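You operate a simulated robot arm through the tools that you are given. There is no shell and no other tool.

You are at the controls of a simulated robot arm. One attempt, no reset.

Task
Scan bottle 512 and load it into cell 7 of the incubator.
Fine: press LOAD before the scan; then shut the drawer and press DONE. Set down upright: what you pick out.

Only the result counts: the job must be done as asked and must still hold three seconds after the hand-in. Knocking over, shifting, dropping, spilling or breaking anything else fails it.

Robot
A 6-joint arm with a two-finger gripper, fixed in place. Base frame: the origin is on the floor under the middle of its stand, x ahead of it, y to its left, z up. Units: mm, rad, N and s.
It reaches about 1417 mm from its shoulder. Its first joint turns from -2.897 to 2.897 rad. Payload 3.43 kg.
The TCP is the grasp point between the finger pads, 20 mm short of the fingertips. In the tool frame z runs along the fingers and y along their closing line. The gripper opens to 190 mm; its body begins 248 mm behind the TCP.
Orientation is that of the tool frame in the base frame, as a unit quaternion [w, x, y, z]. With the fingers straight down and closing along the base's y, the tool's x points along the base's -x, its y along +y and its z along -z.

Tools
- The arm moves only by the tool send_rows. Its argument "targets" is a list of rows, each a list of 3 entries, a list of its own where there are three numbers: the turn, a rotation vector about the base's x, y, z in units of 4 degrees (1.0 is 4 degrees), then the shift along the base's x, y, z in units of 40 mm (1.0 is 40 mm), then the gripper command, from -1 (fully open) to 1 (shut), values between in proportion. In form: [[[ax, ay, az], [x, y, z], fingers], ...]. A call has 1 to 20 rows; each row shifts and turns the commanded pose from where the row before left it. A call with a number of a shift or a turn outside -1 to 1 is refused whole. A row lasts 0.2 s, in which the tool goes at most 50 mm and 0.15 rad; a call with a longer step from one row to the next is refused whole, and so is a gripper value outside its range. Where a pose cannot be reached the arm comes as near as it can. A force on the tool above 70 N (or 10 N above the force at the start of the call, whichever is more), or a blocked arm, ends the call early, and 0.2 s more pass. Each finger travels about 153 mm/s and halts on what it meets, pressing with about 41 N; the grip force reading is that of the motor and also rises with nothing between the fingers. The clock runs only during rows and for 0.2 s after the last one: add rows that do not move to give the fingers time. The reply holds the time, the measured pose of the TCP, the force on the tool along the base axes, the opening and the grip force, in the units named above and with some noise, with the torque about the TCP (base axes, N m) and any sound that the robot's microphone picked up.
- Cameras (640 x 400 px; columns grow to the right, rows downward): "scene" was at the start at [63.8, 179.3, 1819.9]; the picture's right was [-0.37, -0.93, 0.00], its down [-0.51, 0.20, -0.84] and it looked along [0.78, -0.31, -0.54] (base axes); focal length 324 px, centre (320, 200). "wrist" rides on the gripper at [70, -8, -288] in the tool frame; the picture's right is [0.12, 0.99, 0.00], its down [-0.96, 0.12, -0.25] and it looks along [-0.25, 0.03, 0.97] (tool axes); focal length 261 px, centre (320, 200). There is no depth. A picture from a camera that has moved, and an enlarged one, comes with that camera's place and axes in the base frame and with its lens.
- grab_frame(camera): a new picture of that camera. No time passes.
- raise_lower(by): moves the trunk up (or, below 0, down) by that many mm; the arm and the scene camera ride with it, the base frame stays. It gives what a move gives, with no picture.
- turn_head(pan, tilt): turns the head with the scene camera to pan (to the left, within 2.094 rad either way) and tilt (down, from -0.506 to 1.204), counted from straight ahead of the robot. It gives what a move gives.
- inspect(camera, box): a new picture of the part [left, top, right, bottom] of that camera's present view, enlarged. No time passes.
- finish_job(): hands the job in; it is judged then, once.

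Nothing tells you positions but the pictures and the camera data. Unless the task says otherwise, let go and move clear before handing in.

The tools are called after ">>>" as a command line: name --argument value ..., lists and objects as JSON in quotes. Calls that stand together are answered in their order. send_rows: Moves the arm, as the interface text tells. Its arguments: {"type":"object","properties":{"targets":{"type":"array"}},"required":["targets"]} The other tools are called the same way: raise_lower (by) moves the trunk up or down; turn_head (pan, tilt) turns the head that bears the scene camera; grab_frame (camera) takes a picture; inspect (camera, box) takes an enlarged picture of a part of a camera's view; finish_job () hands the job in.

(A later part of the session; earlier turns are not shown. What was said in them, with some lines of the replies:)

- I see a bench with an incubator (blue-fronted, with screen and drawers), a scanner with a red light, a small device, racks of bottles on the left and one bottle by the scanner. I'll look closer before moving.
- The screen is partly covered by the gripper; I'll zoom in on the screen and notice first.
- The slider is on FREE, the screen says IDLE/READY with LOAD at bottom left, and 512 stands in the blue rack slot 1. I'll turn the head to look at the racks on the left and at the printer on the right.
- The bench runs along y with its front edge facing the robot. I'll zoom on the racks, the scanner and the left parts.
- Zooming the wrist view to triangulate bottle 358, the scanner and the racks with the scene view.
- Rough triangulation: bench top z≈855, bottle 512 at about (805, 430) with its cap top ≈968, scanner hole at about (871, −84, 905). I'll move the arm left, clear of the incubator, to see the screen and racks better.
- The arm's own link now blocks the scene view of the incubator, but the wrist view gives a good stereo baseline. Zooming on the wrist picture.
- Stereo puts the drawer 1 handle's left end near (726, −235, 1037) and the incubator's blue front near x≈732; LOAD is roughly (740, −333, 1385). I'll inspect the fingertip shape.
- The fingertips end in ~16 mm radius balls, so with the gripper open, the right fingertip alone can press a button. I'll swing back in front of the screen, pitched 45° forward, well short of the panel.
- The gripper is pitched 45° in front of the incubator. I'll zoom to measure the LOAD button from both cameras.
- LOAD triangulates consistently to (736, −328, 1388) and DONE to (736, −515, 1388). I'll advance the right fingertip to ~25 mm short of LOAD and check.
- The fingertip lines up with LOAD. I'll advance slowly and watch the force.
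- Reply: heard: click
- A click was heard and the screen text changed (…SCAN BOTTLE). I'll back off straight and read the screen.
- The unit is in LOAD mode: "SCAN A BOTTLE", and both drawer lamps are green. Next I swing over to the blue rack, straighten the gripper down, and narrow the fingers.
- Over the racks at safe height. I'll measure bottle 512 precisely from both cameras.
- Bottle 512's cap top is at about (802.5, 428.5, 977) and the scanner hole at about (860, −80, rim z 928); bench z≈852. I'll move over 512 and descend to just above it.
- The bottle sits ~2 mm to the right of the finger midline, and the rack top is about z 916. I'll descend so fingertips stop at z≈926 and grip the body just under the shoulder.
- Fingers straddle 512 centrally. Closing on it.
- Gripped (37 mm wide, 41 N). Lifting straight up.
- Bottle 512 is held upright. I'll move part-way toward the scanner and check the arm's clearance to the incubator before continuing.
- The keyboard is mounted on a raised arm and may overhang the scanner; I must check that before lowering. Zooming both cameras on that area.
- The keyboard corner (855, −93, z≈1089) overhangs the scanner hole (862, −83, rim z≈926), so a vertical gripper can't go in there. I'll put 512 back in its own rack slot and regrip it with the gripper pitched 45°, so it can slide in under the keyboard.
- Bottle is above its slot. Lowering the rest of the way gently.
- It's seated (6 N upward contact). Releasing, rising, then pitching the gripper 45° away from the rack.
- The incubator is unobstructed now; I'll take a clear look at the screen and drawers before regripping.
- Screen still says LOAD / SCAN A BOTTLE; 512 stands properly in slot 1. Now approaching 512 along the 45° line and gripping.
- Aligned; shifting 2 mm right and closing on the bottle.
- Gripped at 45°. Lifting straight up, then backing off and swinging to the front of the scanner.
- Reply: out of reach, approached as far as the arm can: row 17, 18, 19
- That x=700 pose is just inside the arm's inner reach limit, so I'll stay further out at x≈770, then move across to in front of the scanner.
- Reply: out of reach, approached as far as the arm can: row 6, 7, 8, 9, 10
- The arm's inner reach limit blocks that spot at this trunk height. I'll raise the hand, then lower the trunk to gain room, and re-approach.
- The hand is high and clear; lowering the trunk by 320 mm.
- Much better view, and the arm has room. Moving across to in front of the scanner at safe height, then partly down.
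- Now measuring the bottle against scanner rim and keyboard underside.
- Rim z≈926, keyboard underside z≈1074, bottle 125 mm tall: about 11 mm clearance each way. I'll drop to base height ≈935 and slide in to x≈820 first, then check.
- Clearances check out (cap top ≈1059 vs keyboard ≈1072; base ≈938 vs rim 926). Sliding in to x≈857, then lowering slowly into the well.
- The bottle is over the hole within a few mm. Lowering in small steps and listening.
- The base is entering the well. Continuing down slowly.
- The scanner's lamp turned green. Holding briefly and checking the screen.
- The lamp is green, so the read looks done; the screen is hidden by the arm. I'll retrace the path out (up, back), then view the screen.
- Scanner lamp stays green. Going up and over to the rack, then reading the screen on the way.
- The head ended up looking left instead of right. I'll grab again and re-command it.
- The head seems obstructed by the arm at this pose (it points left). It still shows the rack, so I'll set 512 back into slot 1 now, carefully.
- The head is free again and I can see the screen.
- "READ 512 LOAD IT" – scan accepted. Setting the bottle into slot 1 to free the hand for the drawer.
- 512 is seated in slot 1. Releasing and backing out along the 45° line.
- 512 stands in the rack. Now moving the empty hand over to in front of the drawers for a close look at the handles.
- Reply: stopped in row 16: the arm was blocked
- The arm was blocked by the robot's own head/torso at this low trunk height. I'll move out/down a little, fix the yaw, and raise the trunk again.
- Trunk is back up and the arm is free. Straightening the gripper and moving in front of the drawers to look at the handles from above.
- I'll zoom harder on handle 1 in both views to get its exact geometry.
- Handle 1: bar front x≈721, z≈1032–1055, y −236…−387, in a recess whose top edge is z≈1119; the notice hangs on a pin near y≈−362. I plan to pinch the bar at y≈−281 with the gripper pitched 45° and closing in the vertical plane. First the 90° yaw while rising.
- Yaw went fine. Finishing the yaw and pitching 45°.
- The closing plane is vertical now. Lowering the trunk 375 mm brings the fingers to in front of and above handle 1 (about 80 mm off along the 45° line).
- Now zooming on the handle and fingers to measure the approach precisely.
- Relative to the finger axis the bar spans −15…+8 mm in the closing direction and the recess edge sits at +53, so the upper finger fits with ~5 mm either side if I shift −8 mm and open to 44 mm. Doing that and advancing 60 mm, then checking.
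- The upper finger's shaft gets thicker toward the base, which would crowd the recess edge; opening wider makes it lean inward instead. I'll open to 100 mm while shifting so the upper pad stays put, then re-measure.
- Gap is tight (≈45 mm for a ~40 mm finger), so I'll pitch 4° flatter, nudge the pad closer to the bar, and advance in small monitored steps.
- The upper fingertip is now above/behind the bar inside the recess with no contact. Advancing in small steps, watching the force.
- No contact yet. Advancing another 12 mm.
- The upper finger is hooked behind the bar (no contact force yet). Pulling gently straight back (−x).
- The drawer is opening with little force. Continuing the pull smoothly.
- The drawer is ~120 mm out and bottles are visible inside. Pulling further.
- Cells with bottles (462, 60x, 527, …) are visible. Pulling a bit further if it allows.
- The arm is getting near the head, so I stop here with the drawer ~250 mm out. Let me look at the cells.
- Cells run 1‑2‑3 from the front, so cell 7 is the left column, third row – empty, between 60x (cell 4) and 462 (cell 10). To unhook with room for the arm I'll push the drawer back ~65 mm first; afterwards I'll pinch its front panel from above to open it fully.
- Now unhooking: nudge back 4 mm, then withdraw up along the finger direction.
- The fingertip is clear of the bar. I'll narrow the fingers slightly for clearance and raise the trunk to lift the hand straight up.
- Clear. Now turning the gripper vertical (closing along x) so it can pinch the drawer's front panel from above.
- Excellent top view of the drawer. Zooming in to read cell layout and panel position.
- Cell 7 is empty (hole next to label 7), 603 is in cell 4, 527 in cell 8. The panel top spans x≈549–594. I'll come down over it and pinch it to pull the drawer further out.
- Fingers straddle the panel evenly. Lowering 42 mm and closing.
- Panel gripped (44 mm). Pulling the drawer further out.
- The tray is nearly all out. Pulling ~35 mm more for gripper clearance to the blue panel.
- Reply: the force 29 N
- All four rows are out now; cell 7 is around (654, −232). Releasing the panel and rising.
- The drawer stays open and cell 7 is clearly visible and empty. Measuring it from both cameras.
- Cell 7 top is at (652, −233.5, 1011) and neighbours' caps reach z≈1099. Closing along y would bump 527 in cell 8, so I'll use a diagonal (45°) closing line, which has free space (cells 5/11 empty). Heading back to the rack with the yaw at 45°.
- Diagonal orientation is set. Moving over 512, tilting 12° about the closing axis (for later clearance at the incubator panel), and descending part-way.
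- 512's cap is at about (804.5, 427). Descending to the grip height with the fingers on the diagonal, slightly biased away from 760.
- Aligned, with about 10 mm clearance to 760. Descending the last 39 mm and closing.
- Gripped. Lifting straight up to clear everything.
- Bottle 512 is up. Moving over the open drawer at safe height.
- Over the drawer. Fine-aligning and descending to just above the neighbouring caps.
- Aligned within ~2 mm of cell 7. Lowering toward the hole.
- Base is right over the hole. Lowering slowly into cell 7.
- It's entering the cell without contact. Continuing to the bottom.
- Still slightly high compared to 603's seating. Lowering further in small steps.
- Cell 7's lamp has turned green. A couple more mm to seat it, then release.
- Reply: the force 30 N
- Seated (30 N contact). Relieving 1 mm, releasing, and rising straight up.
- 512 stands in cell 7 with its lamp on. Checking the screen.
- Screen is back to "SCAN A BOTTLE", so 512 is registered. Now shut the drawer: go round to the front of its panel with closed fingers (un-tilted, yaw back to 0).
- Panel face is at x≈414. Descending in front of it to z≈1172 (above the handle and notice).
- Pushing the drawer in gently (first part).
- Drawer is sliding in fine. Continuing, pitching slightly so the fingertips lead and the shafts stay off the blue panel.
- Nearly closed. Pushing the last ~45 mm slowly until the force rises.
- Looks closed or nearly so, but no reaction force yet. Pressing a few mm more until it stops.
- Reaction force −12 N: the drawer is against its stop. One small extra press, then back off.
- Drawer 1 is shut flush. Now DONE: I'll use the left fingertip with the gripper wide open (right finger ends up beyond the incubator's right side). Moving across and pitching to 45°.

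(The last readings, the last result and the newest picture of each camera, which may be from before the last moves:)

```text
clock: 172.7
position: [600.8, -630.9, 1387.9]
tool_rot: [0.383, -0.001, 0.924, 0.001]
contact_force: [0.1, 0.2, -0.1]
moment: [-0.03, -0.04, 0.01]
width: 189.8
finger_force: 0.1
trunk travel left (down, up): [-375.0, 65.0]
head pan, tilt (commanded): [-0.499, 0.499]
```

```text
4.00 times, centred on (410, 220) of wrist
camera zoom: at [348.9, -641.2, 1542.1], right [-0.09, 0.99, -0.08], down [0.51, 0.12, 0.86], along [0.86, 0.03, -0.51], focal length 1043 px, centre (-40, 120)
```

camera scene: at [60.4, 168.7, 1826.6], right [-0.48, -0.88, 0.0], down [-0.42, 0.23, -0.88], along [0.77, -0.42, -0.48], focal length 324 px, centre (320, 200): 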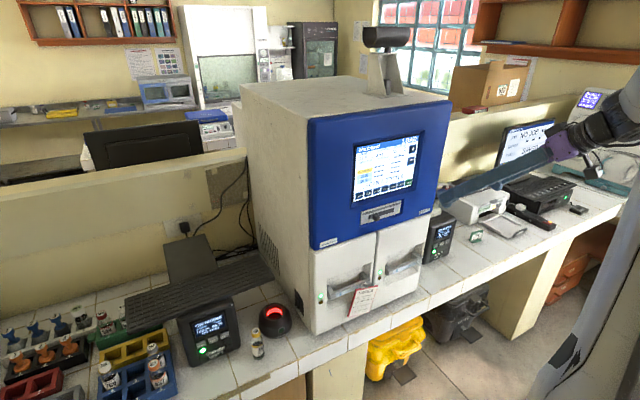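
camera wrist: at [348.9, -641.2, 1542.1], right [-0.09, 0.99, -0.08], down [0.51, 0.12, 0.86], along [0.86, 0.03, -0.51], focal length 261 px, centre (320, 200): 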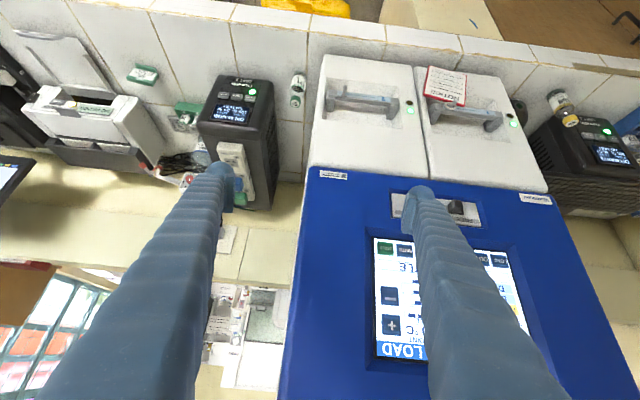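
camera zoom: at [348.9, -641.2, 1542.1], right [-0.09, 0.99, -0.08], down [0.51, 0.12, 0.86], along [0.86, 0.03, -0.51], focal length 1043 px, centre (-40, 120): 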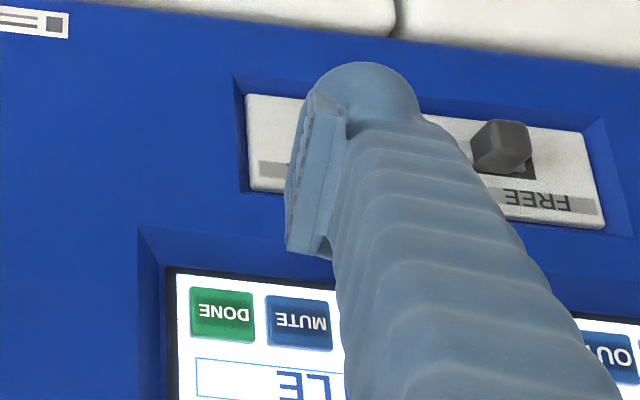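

DONE is at (736, −517, 1387); the left fingertip lines up with TCP y≈−631. Approaching to 25 mm short and then pressing as with LOAD.

>>> send_rows --targets '[[[0, 0, 0], [0.75, 0, 0.02], -1], [[0, 0, 0], [0.75, 0, 0.01], -1], [[0, 0, 0], [0.7, 0, 0], -1], [[0, 0, 0], [0, 0, 0], -1]]'

>>> inspect --camera "scene" --box '[360, 130, 460, 220]'

>>> inspect --camera "wrist" --box '[340, 130, 480, 240]'

```text
clock: 173.7
position: [689.4, -631.9, 1388.9]
tool_rot: [0.383, 0.001, 0.924, 0.0]
contact_force: [-0.8, 0.7, 0.7]
moment: [0.03, -0.06, 0.0]
width: 190.2
finger_force: 0.1
trunk travel left (down, up): [-375.0, 65.0]
head pan, tilt (commanded): [-0.499, 0.499]
```

```text
4.44 times, centred on (410, 175) of scene
camera zoom: at [59.2, 168.4, 1826.7], right [-0.48, -0.88, 0.0], down [-0.42, 0.23, -0.88], along [0.77, -0.42, -0.48], focal length 1440 px, centre (-80, 311)
```

zoom: 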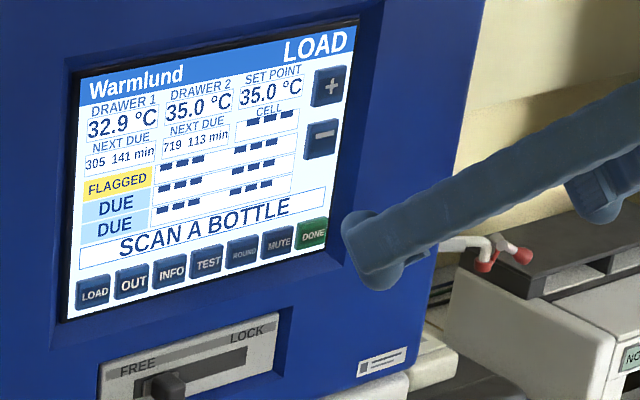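

```text
3.64 times, centred on (410, 185) of wrist
camera zoom: at [435.9, -641.4, 1542.8], right [-0.09, 0.99, -0.08], down [0.5, 0.12, 0.86], along [0.86, 0.03, -0.51], focal length 948 px, centre (-7, 254)
```

zoom: 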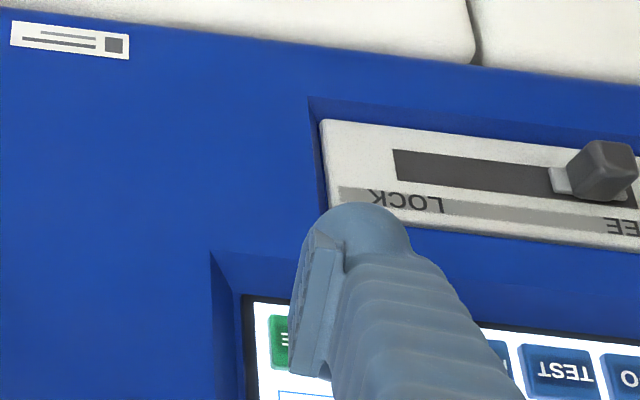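

>>> send_rows --targets '[[[0, 0, 0], [0.2, -0.05, 0], -1], [[0, 0, 0], [0.15, 0, 0], -1], [[0, 0, 0], [0, 0, 0], -1]]'

>>> inspect --camera "scene" --box '[410, 160, 460, 200]'

>>> inspect --camera "wrist" --box '[360, 160, 450, 230]'

```text
clock: 174.4
position: [704.3, -633.3, 1388.1]
tool_rot: [0.383, -0.001, 0.924, 0.001]
contact_force: [-0.3, 1.1, 0.6]
moment: [-0.01, -0.03, -0.01]
width: 190.0
finger_force: 0.0
trunk travel left (down, up): [-375.0, 65.0]
head pan, tilt (commanded): [-0.499, 0.499]
```

```text
10.00 times, centred on (435, 180) of scene
camera zoom: at [60.3, 168.4, 1826.7], right [-0.48, -0.88, 0.0], down [-0.42, 0.23, -0.88], along [0.77, -0.42, -0.48], focal length 3240 px, centre (-830, 400)
```

zoom: 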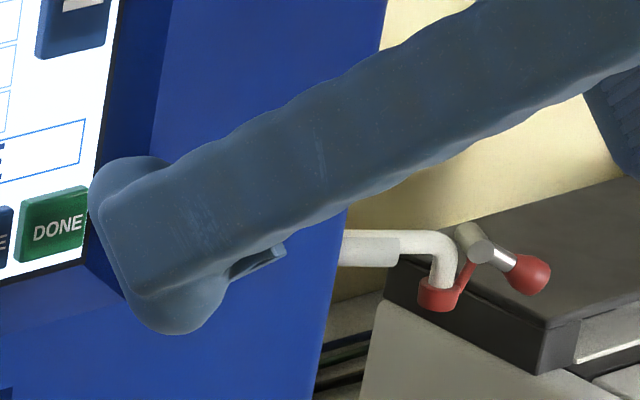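

```text
5.71 times, centred on (405, 195) of wrist
camera zoom: at [451.0, -642.9, 1542.3], right [-0.09, 0.99, -0.08], down [0.51, 0.12, 0.86], along [0.86, 0.03, -0.51], focal length 1489 px, centre (-166, 229)
```

zoom: 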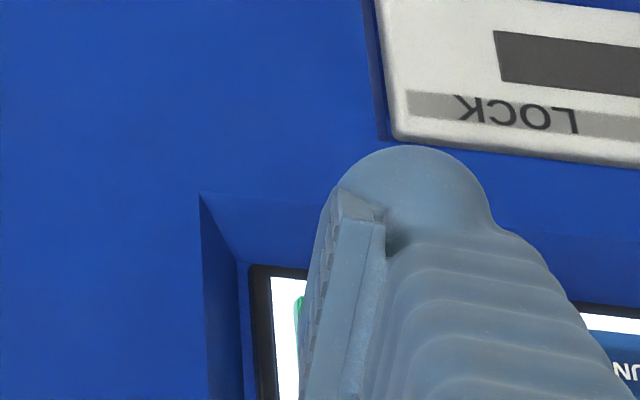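

Geometry predicts contact within ~3 mm of DONE's centre. Pressing in small steps until a click.

>>> send_rows --targets '[[[0, 0, 0], [0.1, 0.02, 0], -1], [[0, 0, 0], [0.1, 0, 0], -1], [[0, 0, 0], [0.1, 0, 0], -1], [[0, 0, 0], [0, 0, 0], -1]]'

>>> inspect --camera "scene" --box '[340, 130, 450, 220]'

```text
clock: 175.4
position: [716.4, -631.5, 1388.4]
tool_rot: [0.383, 0.0, 0.924, 0.001]
contact_force: [-0.5, -0.5, 0.0]
moment: [0.08, -0.01, 0.09]
width: 190.1
finger_force: 0.1
trunk travel left (down, up): [-375.0, 65.0]
head pan, tilt (commanded): [-0.499, 0.499]
heard: click
```

```text
4.44 times, centred on (395, 175) of scene
camera zoom: at [60.4, 168.3, 1826.7], right [-0.48, -0.88, 0.0], down [-0.42, 0.23, -0.88], along [0.77, -0.42, -0.48], focal length 1440 px, centre (-13, 311)
```

zoom: 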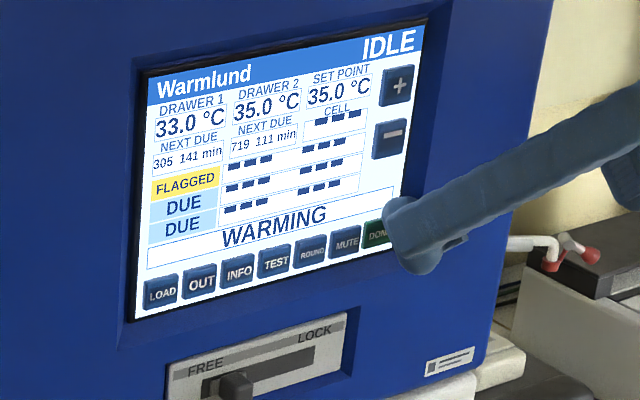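

Click heard and the screen shows IDLE / WARMING – DONE is accepted. Backing off clear and doing a last check.

>>> send_rows --targets '[[[0, 0, 0], [-0.4, 0, 0], -1], [[0, 0, 0], [-1, 0, 0], -1], [[0, 0, 0], [-1, 0, 0], -1], [[0, 0, 0], [-0.8, 0, 0.2], -0.8], [[0, 0, 0], [0, 0, 0], -0.5], [[0, 0, 0], [0, 0, 0], -0.5]]'

>>> grab_frame --camera "scene"

>>> inspect --camera "scene" --box '[290, 220, 440, 340]'

>>> inspect --camera "scene" --box '[340, 125, 440, 215]'

>>> inspect --camera "scene" --box '[0, 290, 300, 400]'

```text
clock: 176.8
position: [587.1, -630.6, 1396.8]
tool_rot: [0.382, -0.001, 0.924, 0.001]
contact_force: [-0.6, -0.1, 0.2]
moment: [0.04, -0.02, 0.01]
width: 142.6
finger_force: 0.1
trunk travel left (down, up): [-375.0, 65.0]
head pan, tilt (commanded): [-0.499, 0.499]
```

```text
taken
camera scene: at [59.4, 168.2, 1826.7], right [-0.48, -0.88, 0.0], down [-0.42, 0.23, -0.88], along [0.77, -0.42, -0.48], focal length 324 px, centre (320, 200)
```

scene: 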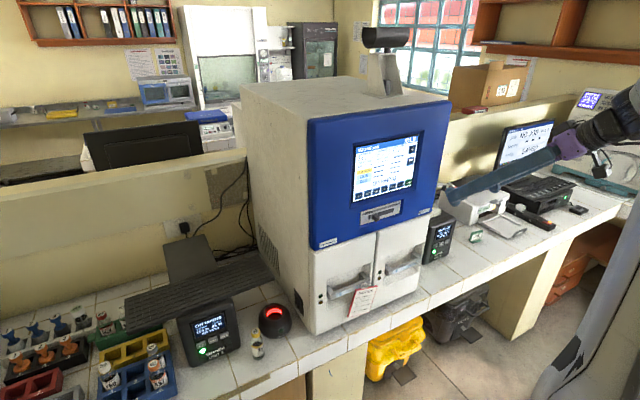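

```text
3.33 times, centred on (365, 280) of scene
camera zoom: at [59.4, 168.2, 1826.7], right [-0.48, -0.88, 0.0], down [-0.42, 0.23, -0.88], along [0.77, -0.42, -0.48], focal length 1080 px, centre (170, -67)
```

zoom: 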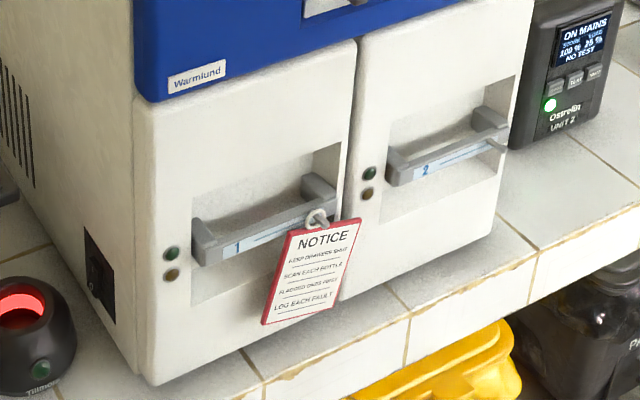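

```text
4.44 times, centred on (390, 170) of scene
camera zoom: at [59.4, 168.2, 1826.7], right [-0.48, -0.88, 0.0], down [-0.42, 0.23, -0.88], along [0.77, -0.42, -0.48], focal length 1440 px, centre (9, 333)
```

zoom: 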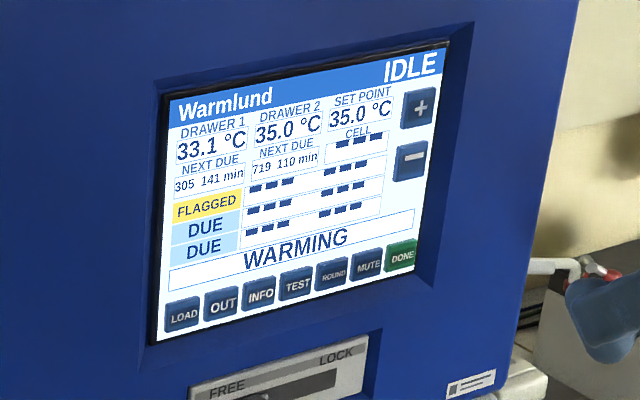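

```text
2.13 times, centred on (150, 345) of scene
camera zoom: at [59.4, 168.2, 1826.7], right [-0.48, -0.88, 0.0], down [-0.42, 0.23, -0.88], along [0.77, -0.42, -0.48], focal length 691 px, centre (683, -109)
```

zoom: 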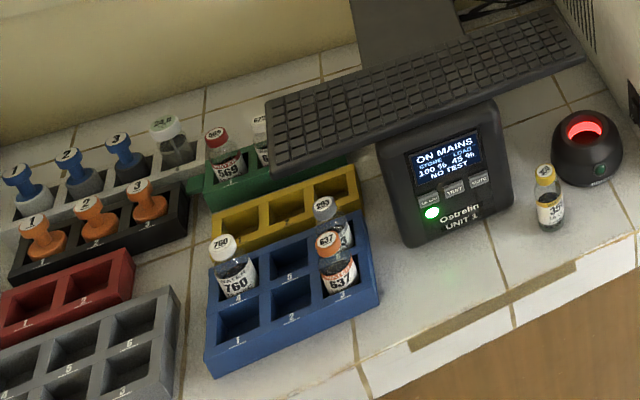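

Everything checks out. 512 is in cell 7, drawer 1 is shut, the screen is back to IDLE after DONE, and the notice and other bottles stand undisturbed. The hand is clear, so I'm handing in.

>>> finish_job

```text
The job is handed in.
```

Bottle 512 was scanned and is standing upright in cell 7 of drawer 1. The job is handed in, but I have not seen the verdict.

- **LOAD and scan:** I pressed LOAD first. The scanner lamp then turned green on 512 and the screen read "READ 512 LOAD IT".
- **Cell 7:** It was empty, so nothing had to be taken out. Its lamp turned green once 512 was seated.
- **Drawer and DONE:** I pushed drawer 1 back until it met its stop, and it sits flush with drawer 2. Pressing DONE gave a click and the screen went to IDLE.
- **Temperature:** Drawer 1 cooled from 35.0 to about 32.7 °C while open. At hand-in it was back to 33.1 °C and the screen showed "WARMING".
- **Everything else:** In the last pictures the other bottles, the racks and the notice were undisturbed, and the hand was clear.

The keyboard overhangs the scanner, so I could not lower 512 in vertically. I set it back in its rack slot twice during the job to change grip and to free the hand for the drawer.
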